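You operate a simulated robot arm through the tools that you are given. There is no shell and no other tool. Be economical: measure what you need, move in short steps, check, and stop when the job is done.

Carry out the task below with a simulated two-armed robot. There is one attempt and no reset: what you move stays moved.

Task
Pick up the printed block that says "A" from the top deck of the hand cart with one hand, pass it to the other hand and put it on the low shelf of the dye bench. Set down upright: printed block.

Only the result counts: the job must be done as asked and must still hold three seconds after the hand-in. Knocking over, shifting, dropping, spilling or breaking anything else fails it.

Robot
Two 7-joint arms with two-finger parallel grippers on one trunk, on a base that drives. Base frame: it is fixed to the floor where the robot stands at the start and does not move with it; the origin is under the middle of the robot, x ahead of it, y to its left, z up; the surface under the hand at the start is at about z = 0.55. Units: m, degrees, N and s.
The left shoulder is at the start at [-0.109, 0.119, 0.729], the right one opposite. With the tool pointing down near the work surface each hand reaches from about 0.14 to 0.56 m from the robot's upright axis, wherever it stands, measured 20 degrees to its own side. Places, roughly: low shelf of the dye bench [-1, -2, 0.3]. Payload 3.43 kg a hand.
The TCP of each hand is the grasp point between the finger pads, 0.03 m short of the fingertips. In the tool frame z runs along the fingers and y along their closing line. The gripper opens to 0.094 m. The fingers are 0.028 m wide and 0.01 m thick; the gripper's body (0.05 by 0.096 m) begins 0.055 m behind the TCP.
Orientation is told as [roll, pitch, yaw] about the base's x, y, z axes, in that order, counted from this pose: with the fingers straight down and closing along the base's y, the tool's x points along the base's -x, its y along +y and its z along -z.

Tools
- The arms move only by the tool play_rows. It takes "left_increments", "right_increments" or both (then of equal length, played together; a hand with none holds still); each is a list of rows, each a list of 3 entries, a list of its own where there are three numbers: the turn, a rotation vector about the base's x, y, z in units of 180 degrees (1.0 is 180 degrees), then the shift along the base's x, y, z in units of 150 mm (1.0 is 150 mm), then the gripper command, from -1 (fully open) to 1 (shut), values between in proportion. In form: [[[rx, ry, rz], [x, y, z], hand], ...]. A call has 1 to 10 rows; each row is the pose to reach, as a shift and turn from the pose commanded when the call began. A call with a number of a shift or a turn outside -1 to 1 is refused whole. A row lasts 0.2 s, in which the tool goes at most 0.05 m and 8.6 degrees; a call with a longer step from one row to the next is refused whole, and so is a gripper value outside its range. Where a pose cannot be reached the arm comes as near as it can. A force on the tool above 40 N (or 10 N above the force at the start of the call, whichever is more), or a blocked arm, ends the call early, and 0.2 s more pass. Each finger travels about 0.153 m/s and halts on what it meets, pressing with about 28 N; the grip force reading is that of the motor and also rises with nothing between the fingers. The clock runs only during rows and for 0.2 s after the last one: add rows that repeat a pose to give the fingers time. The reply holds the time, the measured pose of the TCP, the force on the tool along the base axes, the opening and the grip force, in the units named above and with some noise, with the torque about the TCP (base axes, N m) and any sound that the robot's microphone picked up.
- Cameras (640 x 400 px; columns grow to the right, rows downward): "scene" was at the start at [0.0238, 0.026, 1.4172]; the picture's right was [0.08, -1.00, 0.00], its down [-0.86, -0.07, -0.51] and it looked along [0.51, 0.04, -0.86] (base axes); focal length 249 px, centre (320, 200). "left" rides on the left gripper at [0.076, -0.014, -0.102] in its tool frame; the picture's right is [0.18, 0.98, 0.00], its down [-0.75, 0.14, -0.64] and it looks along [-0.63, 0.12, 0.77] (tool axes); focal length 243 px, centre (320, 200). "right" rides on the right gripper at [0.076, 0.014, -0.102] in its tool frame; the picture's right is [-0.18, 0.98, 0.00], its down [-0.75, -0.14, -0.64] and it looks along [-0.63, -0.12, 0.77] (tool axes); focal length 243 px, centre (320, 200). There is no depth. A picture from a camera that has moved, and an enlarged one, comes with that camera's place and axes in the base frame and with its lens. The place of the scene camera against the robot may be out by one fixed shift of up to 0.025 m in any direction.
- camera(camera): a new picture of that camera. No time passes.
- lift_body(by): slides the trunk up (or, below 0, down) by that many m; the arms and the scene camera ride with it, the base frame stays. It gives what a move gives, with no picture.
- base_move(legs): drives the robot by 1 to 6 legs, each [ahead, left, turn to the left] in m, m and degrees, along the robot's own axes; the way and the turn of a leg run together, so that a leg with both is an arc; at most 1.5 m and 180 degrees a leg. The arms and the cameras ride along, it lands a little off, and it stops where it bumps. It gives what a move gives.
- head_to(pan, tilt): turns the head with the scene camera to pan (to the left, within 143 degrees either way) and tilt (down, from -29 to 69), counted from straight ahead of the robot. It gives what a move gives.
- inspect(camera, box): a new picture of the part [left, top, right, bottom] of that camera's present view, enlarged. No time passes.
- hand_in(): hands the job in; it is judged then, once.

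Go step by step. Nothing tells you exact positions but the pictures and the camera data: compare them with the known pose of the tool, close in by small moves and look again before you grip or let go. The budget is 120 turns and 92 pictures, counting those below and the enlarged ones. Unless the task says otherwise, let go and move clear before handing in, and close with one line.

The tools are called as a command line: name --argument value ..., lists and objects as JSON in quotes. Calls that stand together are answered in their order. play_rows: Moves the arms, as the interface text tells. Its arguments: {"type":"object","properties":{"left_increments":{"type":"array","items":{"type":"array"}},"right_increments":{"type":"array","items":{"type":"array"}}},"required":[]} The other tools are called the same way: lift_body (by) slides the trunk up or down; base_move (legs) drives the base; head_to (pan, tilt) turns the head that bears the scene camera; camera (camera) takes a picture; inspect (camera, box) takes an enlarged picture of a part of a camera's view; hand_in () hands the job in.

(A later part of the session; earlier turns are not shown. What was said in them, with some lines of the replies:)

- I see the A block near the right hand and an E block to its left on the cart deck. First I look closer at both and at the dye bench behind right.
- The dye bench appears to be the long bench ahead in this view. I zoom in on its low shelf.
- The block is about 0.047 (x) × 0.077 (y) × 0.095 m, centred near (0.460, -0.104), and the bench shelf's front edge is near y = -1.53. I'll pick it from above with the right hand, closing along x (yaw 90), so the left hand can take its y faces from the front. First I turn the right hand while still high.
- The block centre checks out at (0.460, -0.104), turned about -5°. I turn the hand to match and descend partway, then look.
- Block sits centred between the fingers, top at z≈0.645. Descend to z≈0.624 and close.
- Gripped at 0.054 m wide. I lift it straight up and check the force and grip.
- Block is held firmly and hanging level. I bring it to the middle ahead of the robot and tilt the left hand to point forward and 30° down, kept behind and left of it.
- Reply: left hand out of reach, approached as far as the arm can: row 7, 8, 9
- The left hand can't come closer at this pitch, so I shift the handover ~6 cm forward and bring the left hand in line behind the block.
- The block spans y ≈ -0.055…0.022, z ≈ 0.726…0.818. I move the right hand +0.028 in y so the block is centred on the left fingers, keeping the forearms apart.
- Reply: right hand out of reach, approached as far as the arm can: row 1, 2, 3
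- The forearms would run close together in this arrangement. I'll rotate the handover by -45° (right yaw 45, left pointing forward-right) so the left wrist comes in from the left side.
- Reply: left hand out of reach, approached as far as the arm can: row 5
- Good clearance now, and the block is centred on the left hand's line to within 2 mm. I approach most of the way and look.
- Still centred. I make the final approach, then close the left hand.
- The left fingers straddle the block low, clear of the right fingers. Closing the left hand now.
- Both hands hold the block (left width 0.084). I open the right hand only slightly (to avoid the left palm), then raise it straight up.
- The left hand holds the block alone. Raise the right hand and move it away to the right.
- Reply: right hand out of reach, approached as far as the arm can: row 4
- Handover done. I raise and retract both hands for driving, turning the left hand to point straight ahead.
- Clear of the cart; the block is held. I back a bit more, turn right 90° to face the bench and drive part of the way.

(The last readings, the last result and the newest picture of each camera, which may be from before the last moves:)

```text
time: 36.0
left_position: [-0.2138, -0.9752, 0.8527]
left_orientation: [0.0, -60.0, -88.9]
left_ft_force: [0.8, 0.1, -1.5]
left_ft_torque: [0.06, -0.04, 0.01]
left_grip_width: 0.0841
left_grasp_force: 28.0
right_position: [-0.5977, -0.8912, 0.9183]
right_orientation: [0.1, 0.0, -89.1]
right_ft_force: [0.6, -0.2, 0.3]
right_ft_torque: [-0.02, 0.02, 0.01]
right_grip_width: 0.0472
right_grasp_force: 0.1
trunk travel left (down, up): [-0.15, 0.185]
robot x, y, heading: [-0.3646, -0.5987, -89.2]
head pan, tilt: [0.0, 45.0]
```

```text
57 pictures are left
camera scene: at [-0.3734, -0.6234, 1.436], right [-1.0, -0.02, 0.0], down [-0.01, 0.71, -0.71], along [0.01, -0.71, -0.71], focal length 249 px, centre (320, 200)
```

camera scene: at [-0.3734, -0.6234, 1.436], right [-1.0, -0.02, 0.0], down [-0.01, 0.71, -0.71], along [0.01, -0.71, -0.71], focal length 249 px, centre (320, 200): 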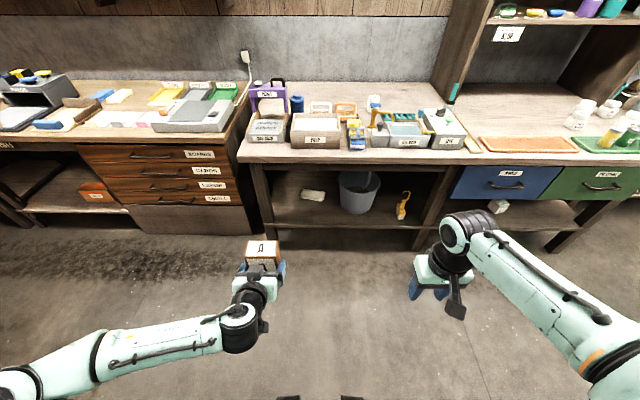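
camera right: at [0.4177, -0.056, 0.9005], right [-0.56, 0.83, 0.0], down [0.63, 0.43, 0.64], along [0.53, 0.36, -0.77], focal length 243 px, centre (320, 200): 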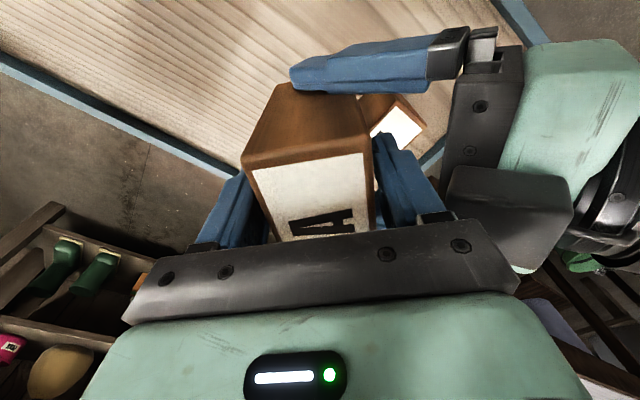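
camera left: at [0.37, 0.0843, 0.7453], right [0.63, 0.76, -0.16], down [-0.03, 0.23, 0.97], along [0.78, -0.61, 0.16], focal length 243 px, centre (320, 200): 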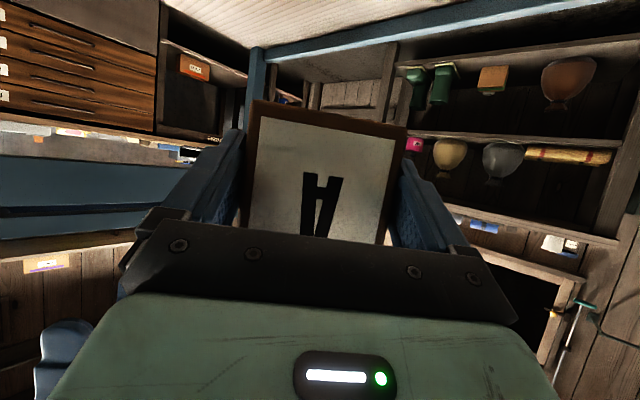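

The shelf is clear between x ≈ -0.1 and -0.45 near its front edge (y ≈ -1.52), with the table underside around z 0.74. I lower the trunk, raise and retract the right hand, and lower the left hand in front of the bench.

lift_body --by -0.15

play_rows --left_increments '[[[0, 0, 0], [0, -0.05, -0.1], 1], [[0, 0, 0], [0, -0.05, -0.3], 1], [[0, 0, 0], [0, -0.1, -0.5], 1], [[0, 0, 0], [0, -0.1, -0.7], 1], [[0, 0, 0], [0, -0.1, -0.9], 1], [[0, 0, 0], [0, -0.1, -0.9], 1]]' --right_increments '[[[0, 0, 0], [0, 0.1, 0.15], 0], [[0, 0, 0], [0, 0.2, 0.3], 0], [[0, 0, 0], [0, 0.3, 0.5], 0], [[0, 0, 0], [0, 0.4, 0.7], 0], [[0, 0, 0], [0, 0.5, 0.9], 0], [[0, 0, 0], [0, 0.5, 0.9], 0]]'

play_rows --left_increments '[[[0, 0, 0], [0, 0, -0.2], 1], [[0, 0, 0], [0, 0, -0.45], 1], [[0, 0, 0], [0, 0, -0.7], 1], [[0, 0, 0], [0, 0, -0.95], 1], [[0, 0, 0], [0, 0, -0.95], 1]]'

camera --camera "scene"

camera --camera "left"

```text
time: 37.8
left_position: [-0.2136, -0.9765, 0.7031]
left_orientation: [0.1, -60.0, -89.1]
left_ft_force: [-0.8, 0.2, -2.0]
left_ft_torque: [0.05, 0.03, 0.03]
left_grip_width: 0.0839
left_grasp_force: 27.9
right_position: [-0.5988, -0.8913, 0.7696]
right_orientation: [0.0, 0.0, -89.1]
right_ft_force: [-0.3, -0.4, -0.3]
right_ft_torque: [0.01, -0.01, -0.04]
right_grip_width: 0.0472
right_grasp_force: 0.0
trunk travel left (down, up): [0.0, 0.335]
robot x, y, heading: [-0.362, -0.5981, -89.1]
head pan, tilt: [0.0, 45.0]
```

```text
time: 39.2
left_position: [-0.2109, -0.9938, 0.5649]
left_orientation: [0.0, -60.0, -88.9]
left_ft_force: [0.5, -0.2, -1.8]
left_ft_torque: [0.07, 0.0, -0.01]
left_grip_width: 0.0842
left_grasp_force: 27.8
right_position: [-0.5948, -0.8159, 0.9016]
right_orientation: [0.0, 0.0, -89.1]
right_ft_force: [0.8, 0.0, -0.3]
right_ft_torque: [0.02, -0.03, 0.01]
right_grip_width: 0.0469
right_grasp_force: 0.0
trunk travel left (down, up): [0.0, 0.335]
robot x, y, heading: [-0.3652, -0.599, -89.0]
head pan, tilt: [0.0, 45.0]
```

```text
time: 40.4
left_position: [-0.2119, -0.9916, 0.5448]
left_orientation: [0.0, -59.9, -89.0]
left_ft_force: [-0.3, 0.8, -1.1]
left_ft_torque: [0.02, -0.01, 0.02]
left_grip_width: 0.0841
left_grasp_force: 28.0
left hand out of reach, approached as far as the arm can: row 1, 2, 3, 4, 5
right_position: [-0.5952, -0.8168, 0.9012]
right_orientation: [0.0, -0.1, -89.1]
right_ft_force: [-0.3, -0.8, 0.5]
right_ft_torque: [0.02, -0.02, 0.03]
right_grip_width: 0.047
right_grasp_force: 0.1
trunk travel left (down, up): [0.0, 0.335]
robot x, y, heading: [-0.3667, -0.5995, -89.1]
head pan, tilt: [0.0, 45.0]
```

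```text
56 pictures are left
camera scene: at [-0.3727, -0.6647, 1.2835], right [-1.0, -0.02, 0.0], down [-0.01, 0.71, -0.71], along [0.01, -0.71, -0.71], focal length 249 px, centre (320, 200)
```

scene: 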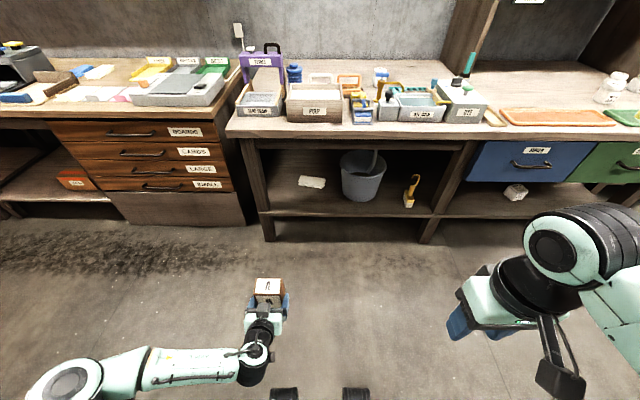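

```text
55 pictures are left
camera left: at [-0.2281, -0.8662, 0.5296], right [0.98, 0.11, -0.16], down [0.14, 0.18, 0.97], along [0.13, -0.98, 0.16], focal length 243 px, centre (320, 200)
```

left: 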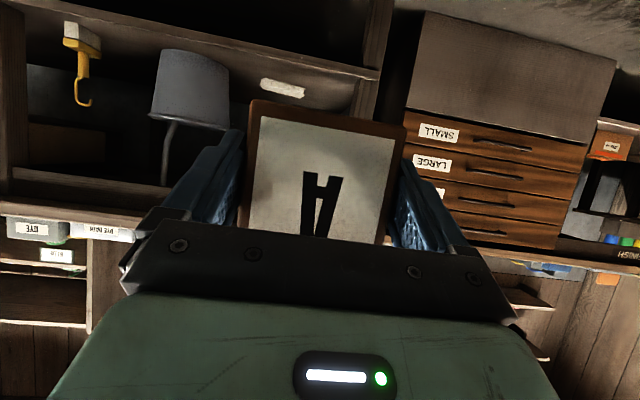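

The left arm can't go lower at this short reach, so I extend it outward while descending (bench is still far).

play_rows --left_increments '[[[0, 0, 0], [0, -0.2, 0], 1], [[0, 0, 0], [0, -0.4, 0], 1], [[0, 0, 0], [0, -0.6, -0.1], 1], [[0, 0, 0], [0, -0.8, -0.25], 1], [[0, 0, 0], [0, -1.0, -0.4], 1], [[0, 0, 0], [0, -1.0, -0.6], 1], [[0, 0, 0], [0, -1.0, -0.8], 1], [[0, 0, 0], [0, -1.0, -0.95], 1], [[0, 0, 0], [0, -1.0, -0.95], 1]]'

```text
time: 42.4
left_position: [-0.2115, -1.1411, 0.4856]
left_orientation: [0.0, -59.8, -89.0]
left_ft_force: [-0.1, 0.3, -1.9]
left_ft_torque: [0.02, 0.0, -0.01]
left_grip_width: 0.0841
left_grasp_force: 28.5
left hand out of reach, approached as far as the arm can: row 6, 7, 8, 9
right_position: [-0.5957, -0.8161, 0.9026]
right_orientation: [0.1, 0.0, -89.2]
right_ft_force: [-0.7, 0.6, 0.5]
right_ft_torque: [-0.03, -0.03, -0.04]
right_grip_width: 0.0469
right_grasp_force: 0.0
trunk travel left (down, up): [0.0, 0.335]
robot x, y, heading: [-0.3654, -0.5987, -89.1]
head pan, tilt: [0.0, 45.0]
```

I try yawing the left hand to the right (more in line with its forearm) to see if it can go lower.

play_rows --left_increments '[[[0, 0, -0.045], [0, 0, 0], 1], [[0, 0, -0.09], [0, 0, 0], 1], [[0, 0, -0.135], [0, 0, 0], 1], [[0, 0, -0.18], [0, 0, 0], 1], [[0, 0, -0.225], [0, 0, 0], 1], [[0, 0, -0.225], [0, 0, -0.2], 1], [[0, 0, -0.225], [0, 0, -0.4], 1], [[0, 0, -0.225], [0, 0, -0.6], 1], [[0, 0, -0.225], [0, 0, -0.8], 1], [[0, 0, -0.225], [0, 0, -0.8], 1]]'

camera --camera "scene"

```text
time: 44.6
left_position: [-0.2153, -1.1425, 0.3605]
left_orientation: [0.0, -60.1, -129.6]
left_ft_force: [0.2, -0.7, -1.5]
left_ft_torque: [0.02, -0.04, -0.02]
left_grip_width: 0.0842
left_grasp_force: 27.8
right_position: [-0.5952, -0.8155, 0.9006]
right_orientation: [0.1, 0.0, -89.1]
right_ft_force: [0.1, 0.2, 0.0]
right_ft_torque: [0.02, -0.01, -0.01]
right_grip_width: 0.047
right_grasp_force: 0.2
trunk travel left (down, up): [0.0, 0.335]
robot x, y, heading: [-0.3662, -0.5978, -88.9]
head pan, tilt: [0.0, 45.0]
```

```text
54 pictures are left
camera scene: at [-0.3727, -0.6647, 1.2835], right [-1.0, -0.02, 0.0], down [-0.01, 0.71, -0.71], along [0.01, -0.71, -0.71], focal length 249 px, centre (320, 200)
```

scene: 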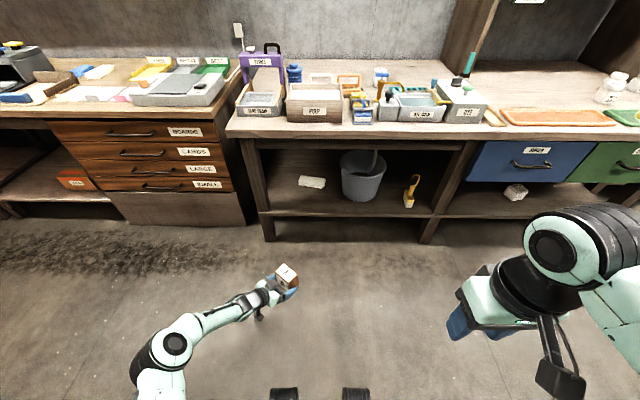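

Now z = 0.36 is reachable with the hand pointing 40° to the right; camera projection agrees with the held block's position. I zoom on the shelf area for accurate placement.

inspect --camera "scene" --box '[230, 120, 450, 257]'

camera --camera "left"

```text
2.91 times, centred on (340, 188) of scene
camera zoom: at [-0.3727, -0.6647, 1.2835], right [-1.0, -0.02, 0.0], down [-0.01, 0.71, -0.71], along [0.01, -0.71, -0.71], focal length 724 px, centre (262, 234)
```

zoom: 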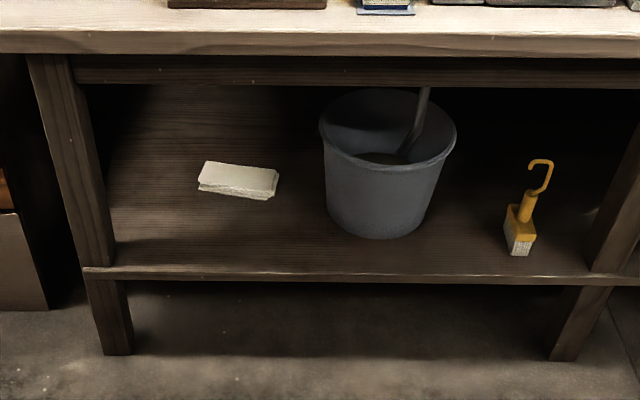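

```text
52 pictures are left
camera left: at [-0.1455, -1.0347, 0.3444], right [0.82, -0.56, -0.16], down [0.22, 0.05, 0.97], along [-0.53, -0.83, 0.16], focal length 243 px, centre (320, 200)
```

left: 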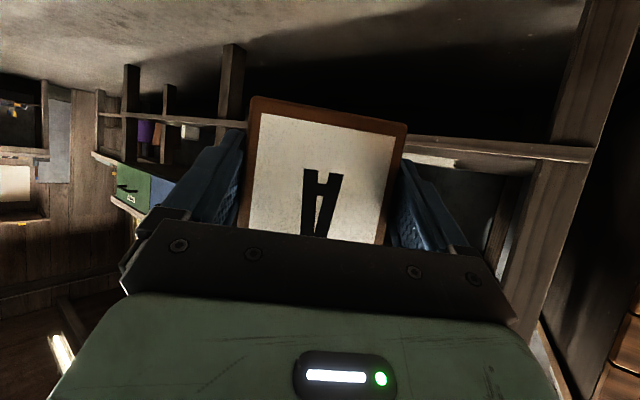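

Shelf front edge is at y≈-1.58, z≈0.28–0.30; target for the block centre is about (-0.27, -1.65). I raise the hand slightly and drive forward part way.

play_rows --left_increments '[[[0, 0, 0], [0, 0, 0.15], 1], [[0, 0, 0], [0, 0, 0.27], 1], [[0, 0, 0], [0, 0, 0.27], 1]]'

base_move --legs '[[0.33, -0.045, 0]]'

head_to --pan 0 --tilt 55

camera --camera "scene"

camera --camera "left"

```text
time: 45.4
left_position: [-0.2134, -1.1404, 0.3998]
left_orientation: [0.0, -60.1, -129.6]
left_ft_force: [-0.2, -0.1, -0.8]
left_ft_torque: [0.01, -0.01, -0.01]
left_grip_width: 0.084
left_grasp_force: 27.8
right_position: [-0.5957, -0.8167, 0.9011]
right_orientation: [0.1, -0.1, -89.2]
right_ft_force: [-0.3, 0.1, 0.4]
right_ft_torque: [0.05, 0.01, 0.02]
right_grip_width: 0.0475
right_grasp_force: 0.1
trunk travel left (down, up): [0.0, 0.335]
robot x, y, heading: [-0.364, -0.5964, -89.1]
head pan, tilt: [0.0, 45.0]
```

```text
time: 47.5
left_position: [-0.2577, -1.4703, 0.3995]
left_orientation: [-0.1, -60.0, -129.8]
left_ft_force: [0.3, -0.7, -1.7]
left_ft_torque: [0.05, -0.02, 0.0]
left_grip_width: 0.0836
left_grasp_force: 28.2
right_position: [-0.6364, -1.1422, 0.9009]
right_orientation: [0.0, 0.0, -89.4]
right_ft_force: [0.2, -0.2, 0.2]
right_ft_torque: [0.0, 0.01, -0.03]
right_grip_width: 0.0466
right_grasp_force: 0.0
trunk travel left (down, up): [0.0, 0.335]
robot x, y, heading: [-0.4048, -0.9292, -89.6]
head pan, tilt: [0.0, 45.0]
```

```text
time: 48.3
left_position: [-0.2565, -1.4696, 0.3996]
left_orientation: [0.0, -60.0, -129.9]
left_ft_force: [0.7, 0.4, -1.6]
left_ft_torque: [0.04, -0.01, 0.03]
left_grip_width: 0.084
left_grasp_force: 28.0
right_position: [-0.6363, -1.1412, 0.9014]
right_orientation: [0.0, 0.1, -89.4]
right_ft_force: [0.0, 0.4, 0.2]
right_ft_torque: [-0.02, 0.02, 0.01]
right_grip_width: 0.0468
right_grasp_force: 0.1
trunk travel left (down, up): [0.0, 0.335]
robot x, y, heading: [-0.4052, -0.9241, -89.3]
head pan, tilt: [0.0, 55.0]
```

```text
51 pictures are left
camera scene: at [-0.4138, -0.9834, 1.2701], right [-1.0, -0.01, 0.0], down [-0.01, 0.82, -0.57], along [0.01, -0.57, -0.82], focal length 249 px, centre (320, 200)
```

scene: 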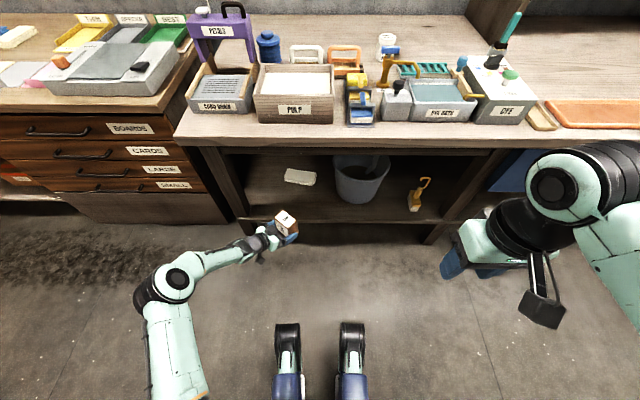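

```text
50 pictures are left
camera left: at [-0.1873, -1.3625, 0.3845], right [0.81, -0.56, -0.16], down [0.22, 0.05, 0.97], along [-0.54, -0.83, 0.16], focal length 243 px, centre (320, 200)
```

left: 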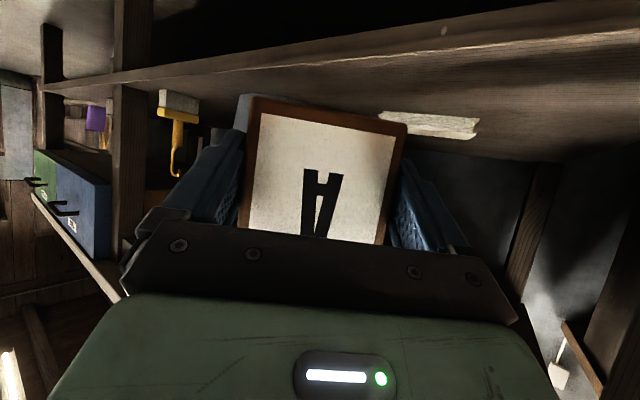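

Shelf surface estimated at z≈0.287. I drive the remaining 0.165 m with the block held about 7 cm above the shelf.

base_move --legs '[[0.165, 0, 0]]'

camera --camera "scene"

camera --camera "left"

```text
time: 49.7
left_position: [-0.259, -1.6316, 0.3998]
left_orientation: [-0.1, -59.9, -130.1]
left_ft_force: [-1.2, -0.4, -0.9]
left_ft_torque: [0.03, 0.0, 0.0]
left_grip_width: 0.084
left_grasp_force: 27.5
right_position: [-0.636, -1.3029, 0.9015]
right_orientation: [0.0, 0.0, -89.6]
right_ft_force: [0.1, -0.5, 0.2]
right_ft_torque: [-0.01, 0.0, -0.01]
right_grip_width: 0.0471
right_grasp_force: 0.0
trunk travel left (down, up): [0.0, 0.335]
robot x, y, heading: [-0.4084, -1.089, -89.5]
head pan, tilt: [0.0, 55.0]
```

```text
49 pictures are left
camera scene: at [-0.4129, -1.1448, 1.27], right [-1.0, -0.01, 0.0], down [0.0, 0.82, -0.57], along [0.0, -0.57, -0.82], focal length 249 px, centre (320, 200)
```

scene: 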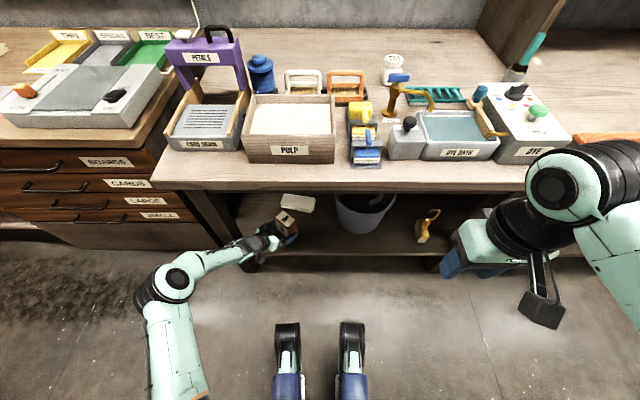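

```text
48 pictures are left
camera left: at [-0.1879, -1.5246, 0.3843], right [0.81, -0.56, -0.16], down [0.22, 0.04, 0.97], along [-0.54, -0.82, 0.16], focal length 243 px, centre (320, 200)
```

left: 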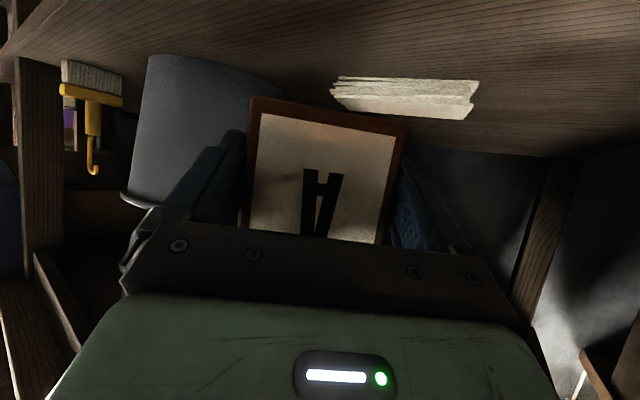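

Positions look good: white slabs and bucket are well clear. Lowering in steps.

play_rows --left_increments '[[[0, 0, 0], [0, 0, -0.12], 1], [[0, 0, 0], [0, 0, -0.24], 1], [[0, 0, 0], [0, 0, -0.36], 1], [[0, 0, 0], [0, 0, -0.36], 1]]'

camera --camera "left"

inspect --camera "scene" --box '[200, 160, 400, 285]'

```text
time: 50.7
left_position: [-0.2605, -1.6319, 0.3467]
left_orientation: [0.1, -59.9, -130.1]
left_ft_force: [-0.3, 0.2, -0.8]
left_ft_torque: [0.0, -0.06, 0.02]
left_grip_width: 0.0842
left_grasp_force: 28.9
right_position: [-0.6368, -1.3031, 0.9012]
right_orientation: [0.0, -0.1, -89.8]
right_ft_force: [0.1, 1.3, -0.1]
right_ft_torque: [0.0, 0.01, 0.03]
right_grip_width: 0.0472
right_grasp_force: 0.0
trunk travel left (down, up): [0.0, 0.335]
robot x, y, heading: [-0.4071, -1.0894, -89.8]
head pan, tilt: [0.0, 55.0]
```

```text
47 pictures are left
camera left: at [-0.1902, -1.5253, 0.3309], right [0.81, -0.56, -0.16], down [0.22, 0.05, 0.97], along [-0.54, -0.82, 0.16], focal length 243 px, centre (320, 200)
```

left: 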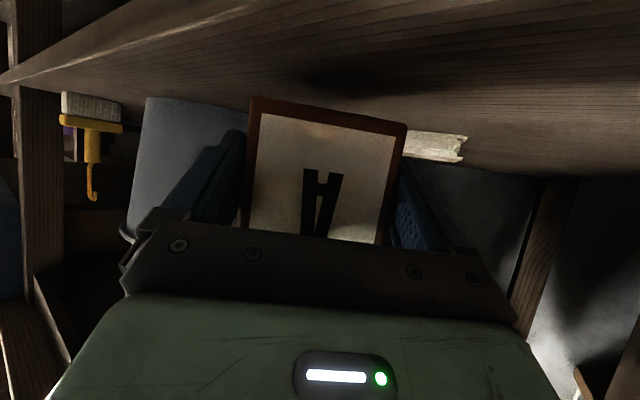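

```text
3.20 times, centred on (300, 222) of scene
camera zoom: at [-0.4129, -1.1445, 1.2701], right [-1.0, -0.01, 0.0], down [0.0, 0.82, -0.57], along [0.0, -0.57, -0.82], focal length 796 px, centre (384, 128)
```

zoom: 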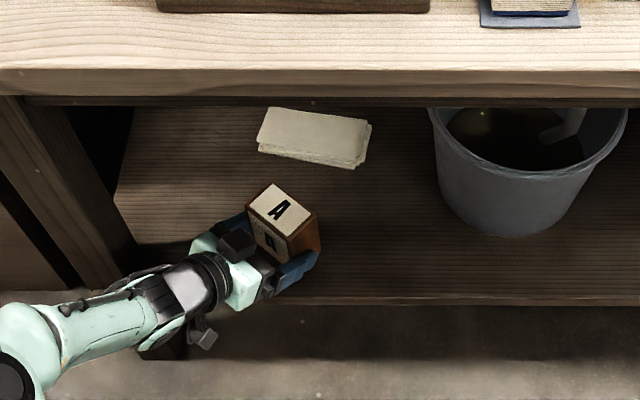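

About 2 cm of gap left by estimate. Lowering slowly until contact.

play_rows --left_increments '[[[0, 0, 0], [0, 0, -0.03], 1], [[0, 0, 0], [0, 0, -0.06], 1], [[0, 0, 0], [0, 0, -0.08], 1], [[0, 0, 0], [0, 0, -0.1], 1], [[0, 0, 0], [0, 0, -0.11], 1], [[0, 0, 0], [0, 0, -0.12], 1]]'

camera --camera "left"

```text
time: 52.1
left_position: [-0.2579, -1.6307, 0.3289]
left_orientation: [-0.1, -59.8, -130.1]
left_ft_force: [0.7, -0.4, -1.6]
left_ft_torque: [0.01, -0.01, 0.0]
left_grip_width: 0.084
left_grasp_force: 28.0
right_position: [-0.6372, -1.3036, 0.9023]
right_orientation: [0.0, 0.1, -89.7]
right_ft_force: [0.2, 0.6, -0.2]
right_ft_torque: [0.01, 0.0, 0.01]
right_grip_width: 0.0471
right_grasp_force: 0.0
trunk travel left (down, up): [0.0, 0.335]
robot x, y, heading: [-0.4091, -1.0913, -89.9]
head pan, tilt: [0.0, 55.0]
```

```text
45 pictures are left
camera left: at [-0.1878, -1.5243, 0.3126], right [0.81, -0.56, -0.16], down [0.22, 0.04, 0.97], along [-0.54, -0.83, 0.16], focal length 243 px, centre (320, 200)
```

left: 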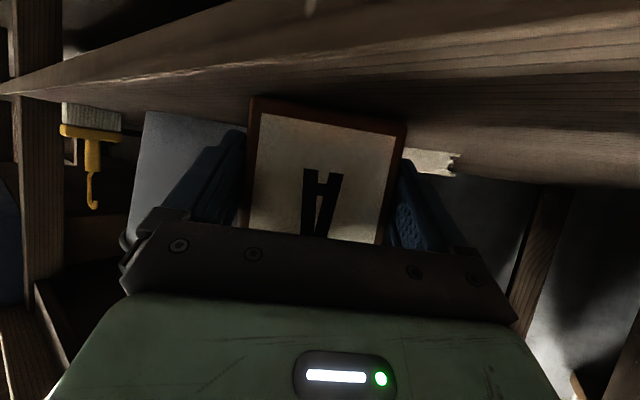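

No contact yet; continue down in finer steps.

play_rows --left_increments '[[[0, 0, 0], [0, 0, -0.015], 1], [[0, 0, 0], [0, 0, -0.03], 1], [[0, 0, 0], [0, 0, -0.045], 1], [[0, 0, 0], [0, 0, -0.06], 1], [[0, 0, 0], [0, 0, -0.06], 1]]'

camera --camera "left"

```text
time: 53.3
left_position: [-0.2578, -1.6334, 0.3241]
left_orientation: [0.5, -60.4, -130.5]
left_ft_force: [0.6, 0.4, 25.6]
left_ft_torque: [-0.03, 0.1, -0.01]
left_grip_width: 0.0844
left_grasp_force: 27.8
right_position: [-0.6372, -1.3021, 0.9009]
right_orientation: [0.0, -0.1, -89.7]
right_ft_force: [0.4, 0.4, -0.5]
right_ft_torque: [0.01, 0.02, 0.02]
right_grip_width: 0.047
right_grasp_force: 0.1
trunk travel left (down, up): [0.0, 0.335]
robot x, y, heading: [-0.4075, -1.0923, -89.5]
head pan, tilt: [0.0, 55.0]
```

```text
44 pictures are left
camera left: at [-0.1882, -1.5263, 0.3064], right [0.81, -0.56, -0.16], down [0.23, 0.05, 0.97], along [-0.54, -0.82, 0.17], focal length 243 px, centre (320, 200)
```

left: 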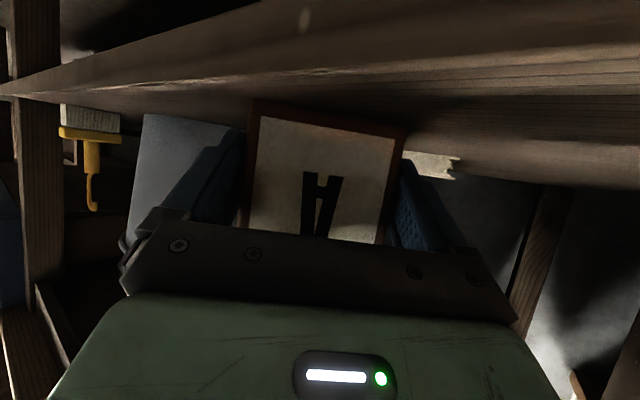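

Contact at TCP z≈0.324, as predicted for the block bottom touching the shelf. I ease the press and release.

play_rows --left_increments '[[[0, 0, 0], [0, 0, 0.012], 1], [[0, 0, 0], [0, 0, 0.018], 1], [[0, 0, 0], [0, 0, 0.018], 1]]'

```text
time: 54.1
left_position: [-0.2581, -1.6296, 0.3225]
left_orientation: [0.1, -60.0, -130.3]
left_ft_force: [-1.1, -7.7, 15.4]
left_ft_torque: [-0.59, 0.1, 0.01]
left_grip_width: 0.084
left_grasp_force: 28.2
right_position: [-0.6366, -1.3018, 0.9023]
right_orientation: [0.0, -0.1, -89.7]
right_ft_force: [-0.2, -0.2, 0.5]
right_ft_torque: [0.03, 0.01, 0.0]
right_grip_width: 0.047
right_grasp_force: 0.1
trunk travel left (down, up): [0.0, 0.335]
robot x, y, heading: [-0.4073, -1.0887, -89.7]
head pan, tilt: [0.0, 55.0]
```

Still 15 N of press; ease a little more.

play_rows --left_increments '[[[0, 0, 0], [0, 0, 0.01], 1], [[0, 0, 0], [0, 0, 0.016], 1], [[0, 0, 0], [0, 0, 0.016], 1]]'

inspect --camera "scene" --box '[240, 190, 340, 252]'

```text
time: 54.9
left_position: [-0.258, -1.6304, 0.3243]
left_orientation: [-0.1, -59.8, -130.2]
left_ft_force: [0.1, 3.8, 10.6]
left_ft_torque: [-0.4, 0.02, -0.04]
left_grip_width: 0.0839
left_grasp_force: 27.9
right_position: [-0.636, -1.3015, 0.9008]
right_orientation: [-0.1, -0.2, -89.7]
right_ft_force: [-1.5, 0.6, 0.9]
right_ft_torque: [0.02, 0.0, 0.02]
right_grip_width: 0.047
right_grasp_force: 0.0
trunk travel left (down, up): [0.0, 0.335]
robot x, y, heading: [-0.4046, -1.0883, -89.9]
head pan, tilt: [0.0, 55.0]
```

```text
6.40 times, centred on (290, 221) of scene
camera zoom: at [-0.4131, -1.1432, 1.2701], right [-1.0, -0.01, 0.0], down [0.0, 0.82, -0.57], along [0.0, -0.57, -0.82], focal length 1592 px, centre (512, 66)
```

zoom: 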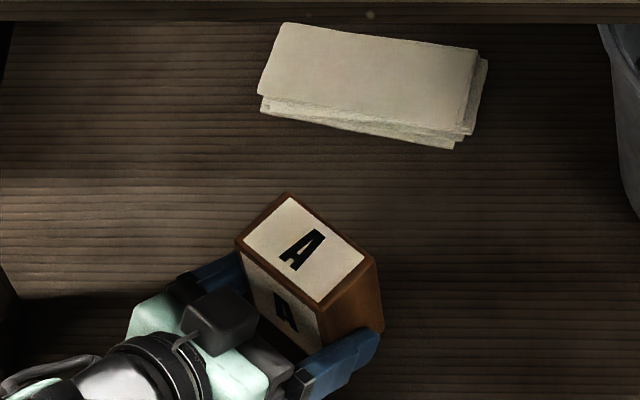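

The block stands level with its far edge lightly pressed; it will settle flat on release. I open the left hand.

play_rows --left_increments '[[[0, 0, 0], [0, 0, 0.01], -0.82], [[0, 0, 0], [0, 0, 0.01], -0.9], [[0, 0, 0], [0, 0, 0.01], -1], [[0, 0, 0], [0, 0, 0.01], -1]]'

inspect --camera "scene" --box '[240, 190, 340, 252]'

camera --camera "left"

```text
time: 55.9
left_position: [-0.2576, -1.6307, 0.3259]
left_orientation: [0.0, -59.8, -130.1]
left_ft_force: [0.8, 0.0, 0.3]
left_ft_torque: [-0.01, 0.03, 0.01]
left_grip_width: 0.0941
left_grasp_force: 0.0
right_position: [-0.6369, -1.3018, 0.9019]
right_orientation: [0.0, 0.0, -89.7]
right_ft_force: [-0.1, 0.0, -0.1]
right_ft_torque: [0.0, 0.0, 0.02]
right_grip_width: 0.0468
right_grasp_force: 0.0
trunk travel left (down, up): [0.0, 0.335]
robot x, y, heading: [-0.4042, -1.0868, -89.9]
head pan, tilt: [0.0, 55.0]
```

```text
6.40 times, centred on (290, 221) of scene
camera zoom: at [-0.413, -1.1444, 1.2701], right [-1.0, -0.01, 0.0], down [0.0, 0.82, -0.57], along [0.0, -0.57, -0.82], focal length 1592 px, centre (512, 66)
```

zoom: 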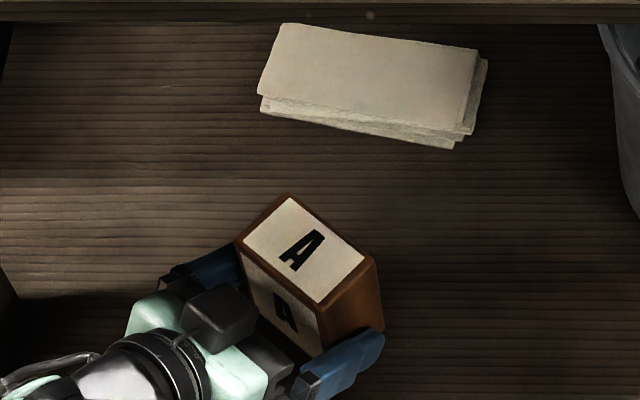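

```text
41 pictures are left
camera left: at [-0.1881, -1.5248, 0.3097], right [0.81, -0.56, -0.16], down [0.22, 0.04, 0.97], along [-0.54, -0.82, 0.16], focal length 243 px, centre (320, 200)
```

left: 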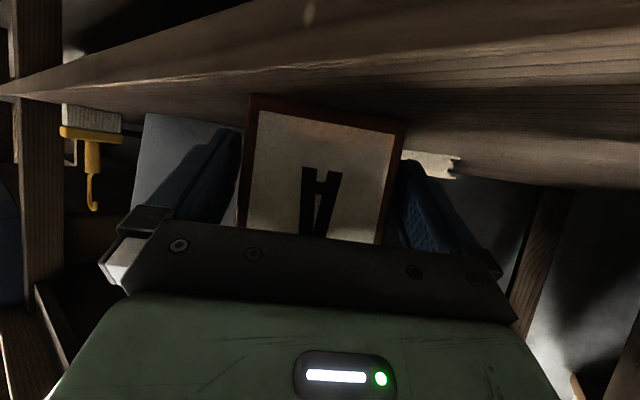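

The block stands on its own. I withdraw the left hand back along its axis.

play_rows --left_increments '[[[0, 0, 0], [0.037, 0.044, 0.033], -1], [[0, 0, 0], [0.074, 0.088, 0.067], -1], [[0, 0, 0], [0.15, 0.177, 0.133], -1], [[0, 0, 0], [0.223, 0.265, 0.2], -1], [[0, 0, 0], [0.335, 0.4, 0.3], -1], [[0, 0, 0], [0.446, 0.53, 0.4], -1], [[0, 0, 0], [0.446, 0.53, 0.4], -1]]'

inspect --camera "scene" --box '[230, 180, 350, 255]'

camera --camera "left"

```text
time: 57.5
left_position: [-0.1912, -1.5522, 0.3882]
left_orientation: [0.0, -59.9, -130.1]
left_ft_force: [0.3, 1.0, 0.1]
left_ft_torque: [0.0, 0.02, -0.01]
left_grip_width: 0.0942
left_grasp_force: 0.0
right_position: [-0.6367, -1.302, 0.9013]
right_orientation: [0.0, -0.1, -89.7]
right_ft_force: [0.9, -0.4, 0.5]
right_ft_torque: [0.0, -0.01, -0.01]
right_grip_width: 0.0472
right_grasp_force: 0.0
trunk travel left (down, up): [0.0, 0.335]
robot x, y, heading: [-0.409, -1.088, -89.5]
head pan, tilt: [0.0, 55.0]
```

```text
5.33 times, centred on (290, 218) of scene
camera zoom: at [-0.413, -1.1444, 1.2701], right [-1.0, -0.01, 0.0], down [0.0, 0.82, -0.57], along [0.0, -0.57, -0.82], focal length 1327 px, centre (480, 107)
```

zoom: 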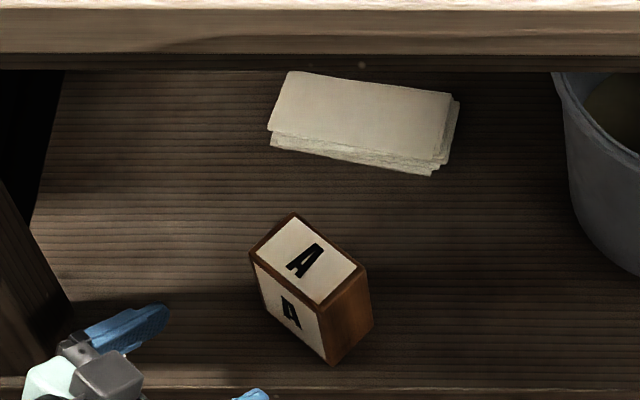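

```text
39 pictures are left
camera left: at [-0.121, -1.4461, 0.3713], right [0.81, -0.56, -0.16], down [0.22, 0.05, 0.97], along [-0.54, -0.82, 0.16], focal length 243 px, centre (320, 200)
```

left: 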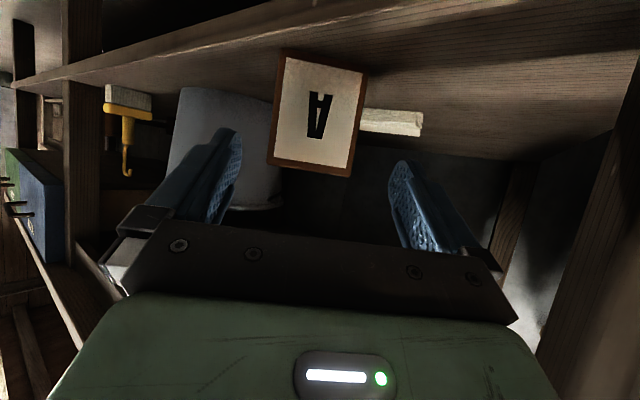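

The A block stands upright on the low shelf, clear of everything. I back the robot away and check once more.

base_move --legs '[[-0.3, 0, 0]]'

camera --camera "scene"

```text
time: 59.5
left_position: [-0.1917, -1.2607, 0.3882]
left_orientation: [0.0, -60.0, -130.0]
left_ft_force: [-0.1, 0.2, 0.1]
left_ft_torque: [0.0, 0.0, 0.02]
left_grip_width: 0.0941
left_grasp_force: 0.0
right_position: [-0.6376, -1.0105, 0.9015]
right_orientation: [0.1, 0.0, -89.5]
right_ft_force: [0.5, -0.3, 1.0]
right_ft_torque: [-0.02, 0.02, -0.01]
right_grip_width: 0.0471
right_grasp_force: 0.1
trunk travel left (down, up): [0.0, 0.335]
robot x, y, heading: [-0.408, -0.7926, -89.8]
head pan, tilt: [0.0, 55.0]
```

```text
38 pictures are left
camera scene: at [-0.4147, -0.8518, 1.2701], right [-1.0, -0.01, 0.0], down [-0.01, 0.82, -0.57], along [0.0, -0.57, -0.82], focal length 249 px, centre (320, 200)
```

scene: 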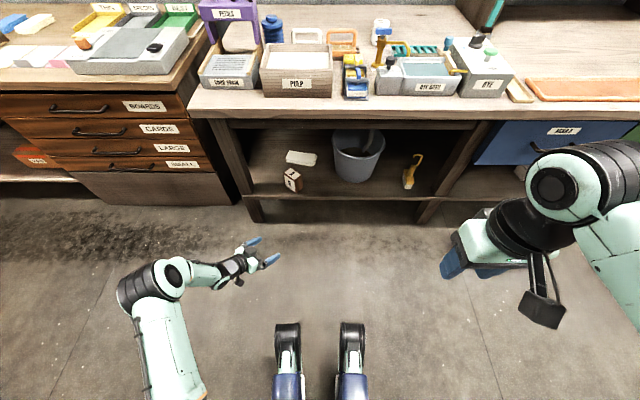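

The A block stands upright on the dye bench's low shelf and both hands are clear, so I hand in.

hand_in

```text
The job is handed in.
```

The "A" block was picked up with the right hand, passed to the left hand and set upright on the low shelf of the dye bench. As far as the pictures show, nothing else was disturbed.
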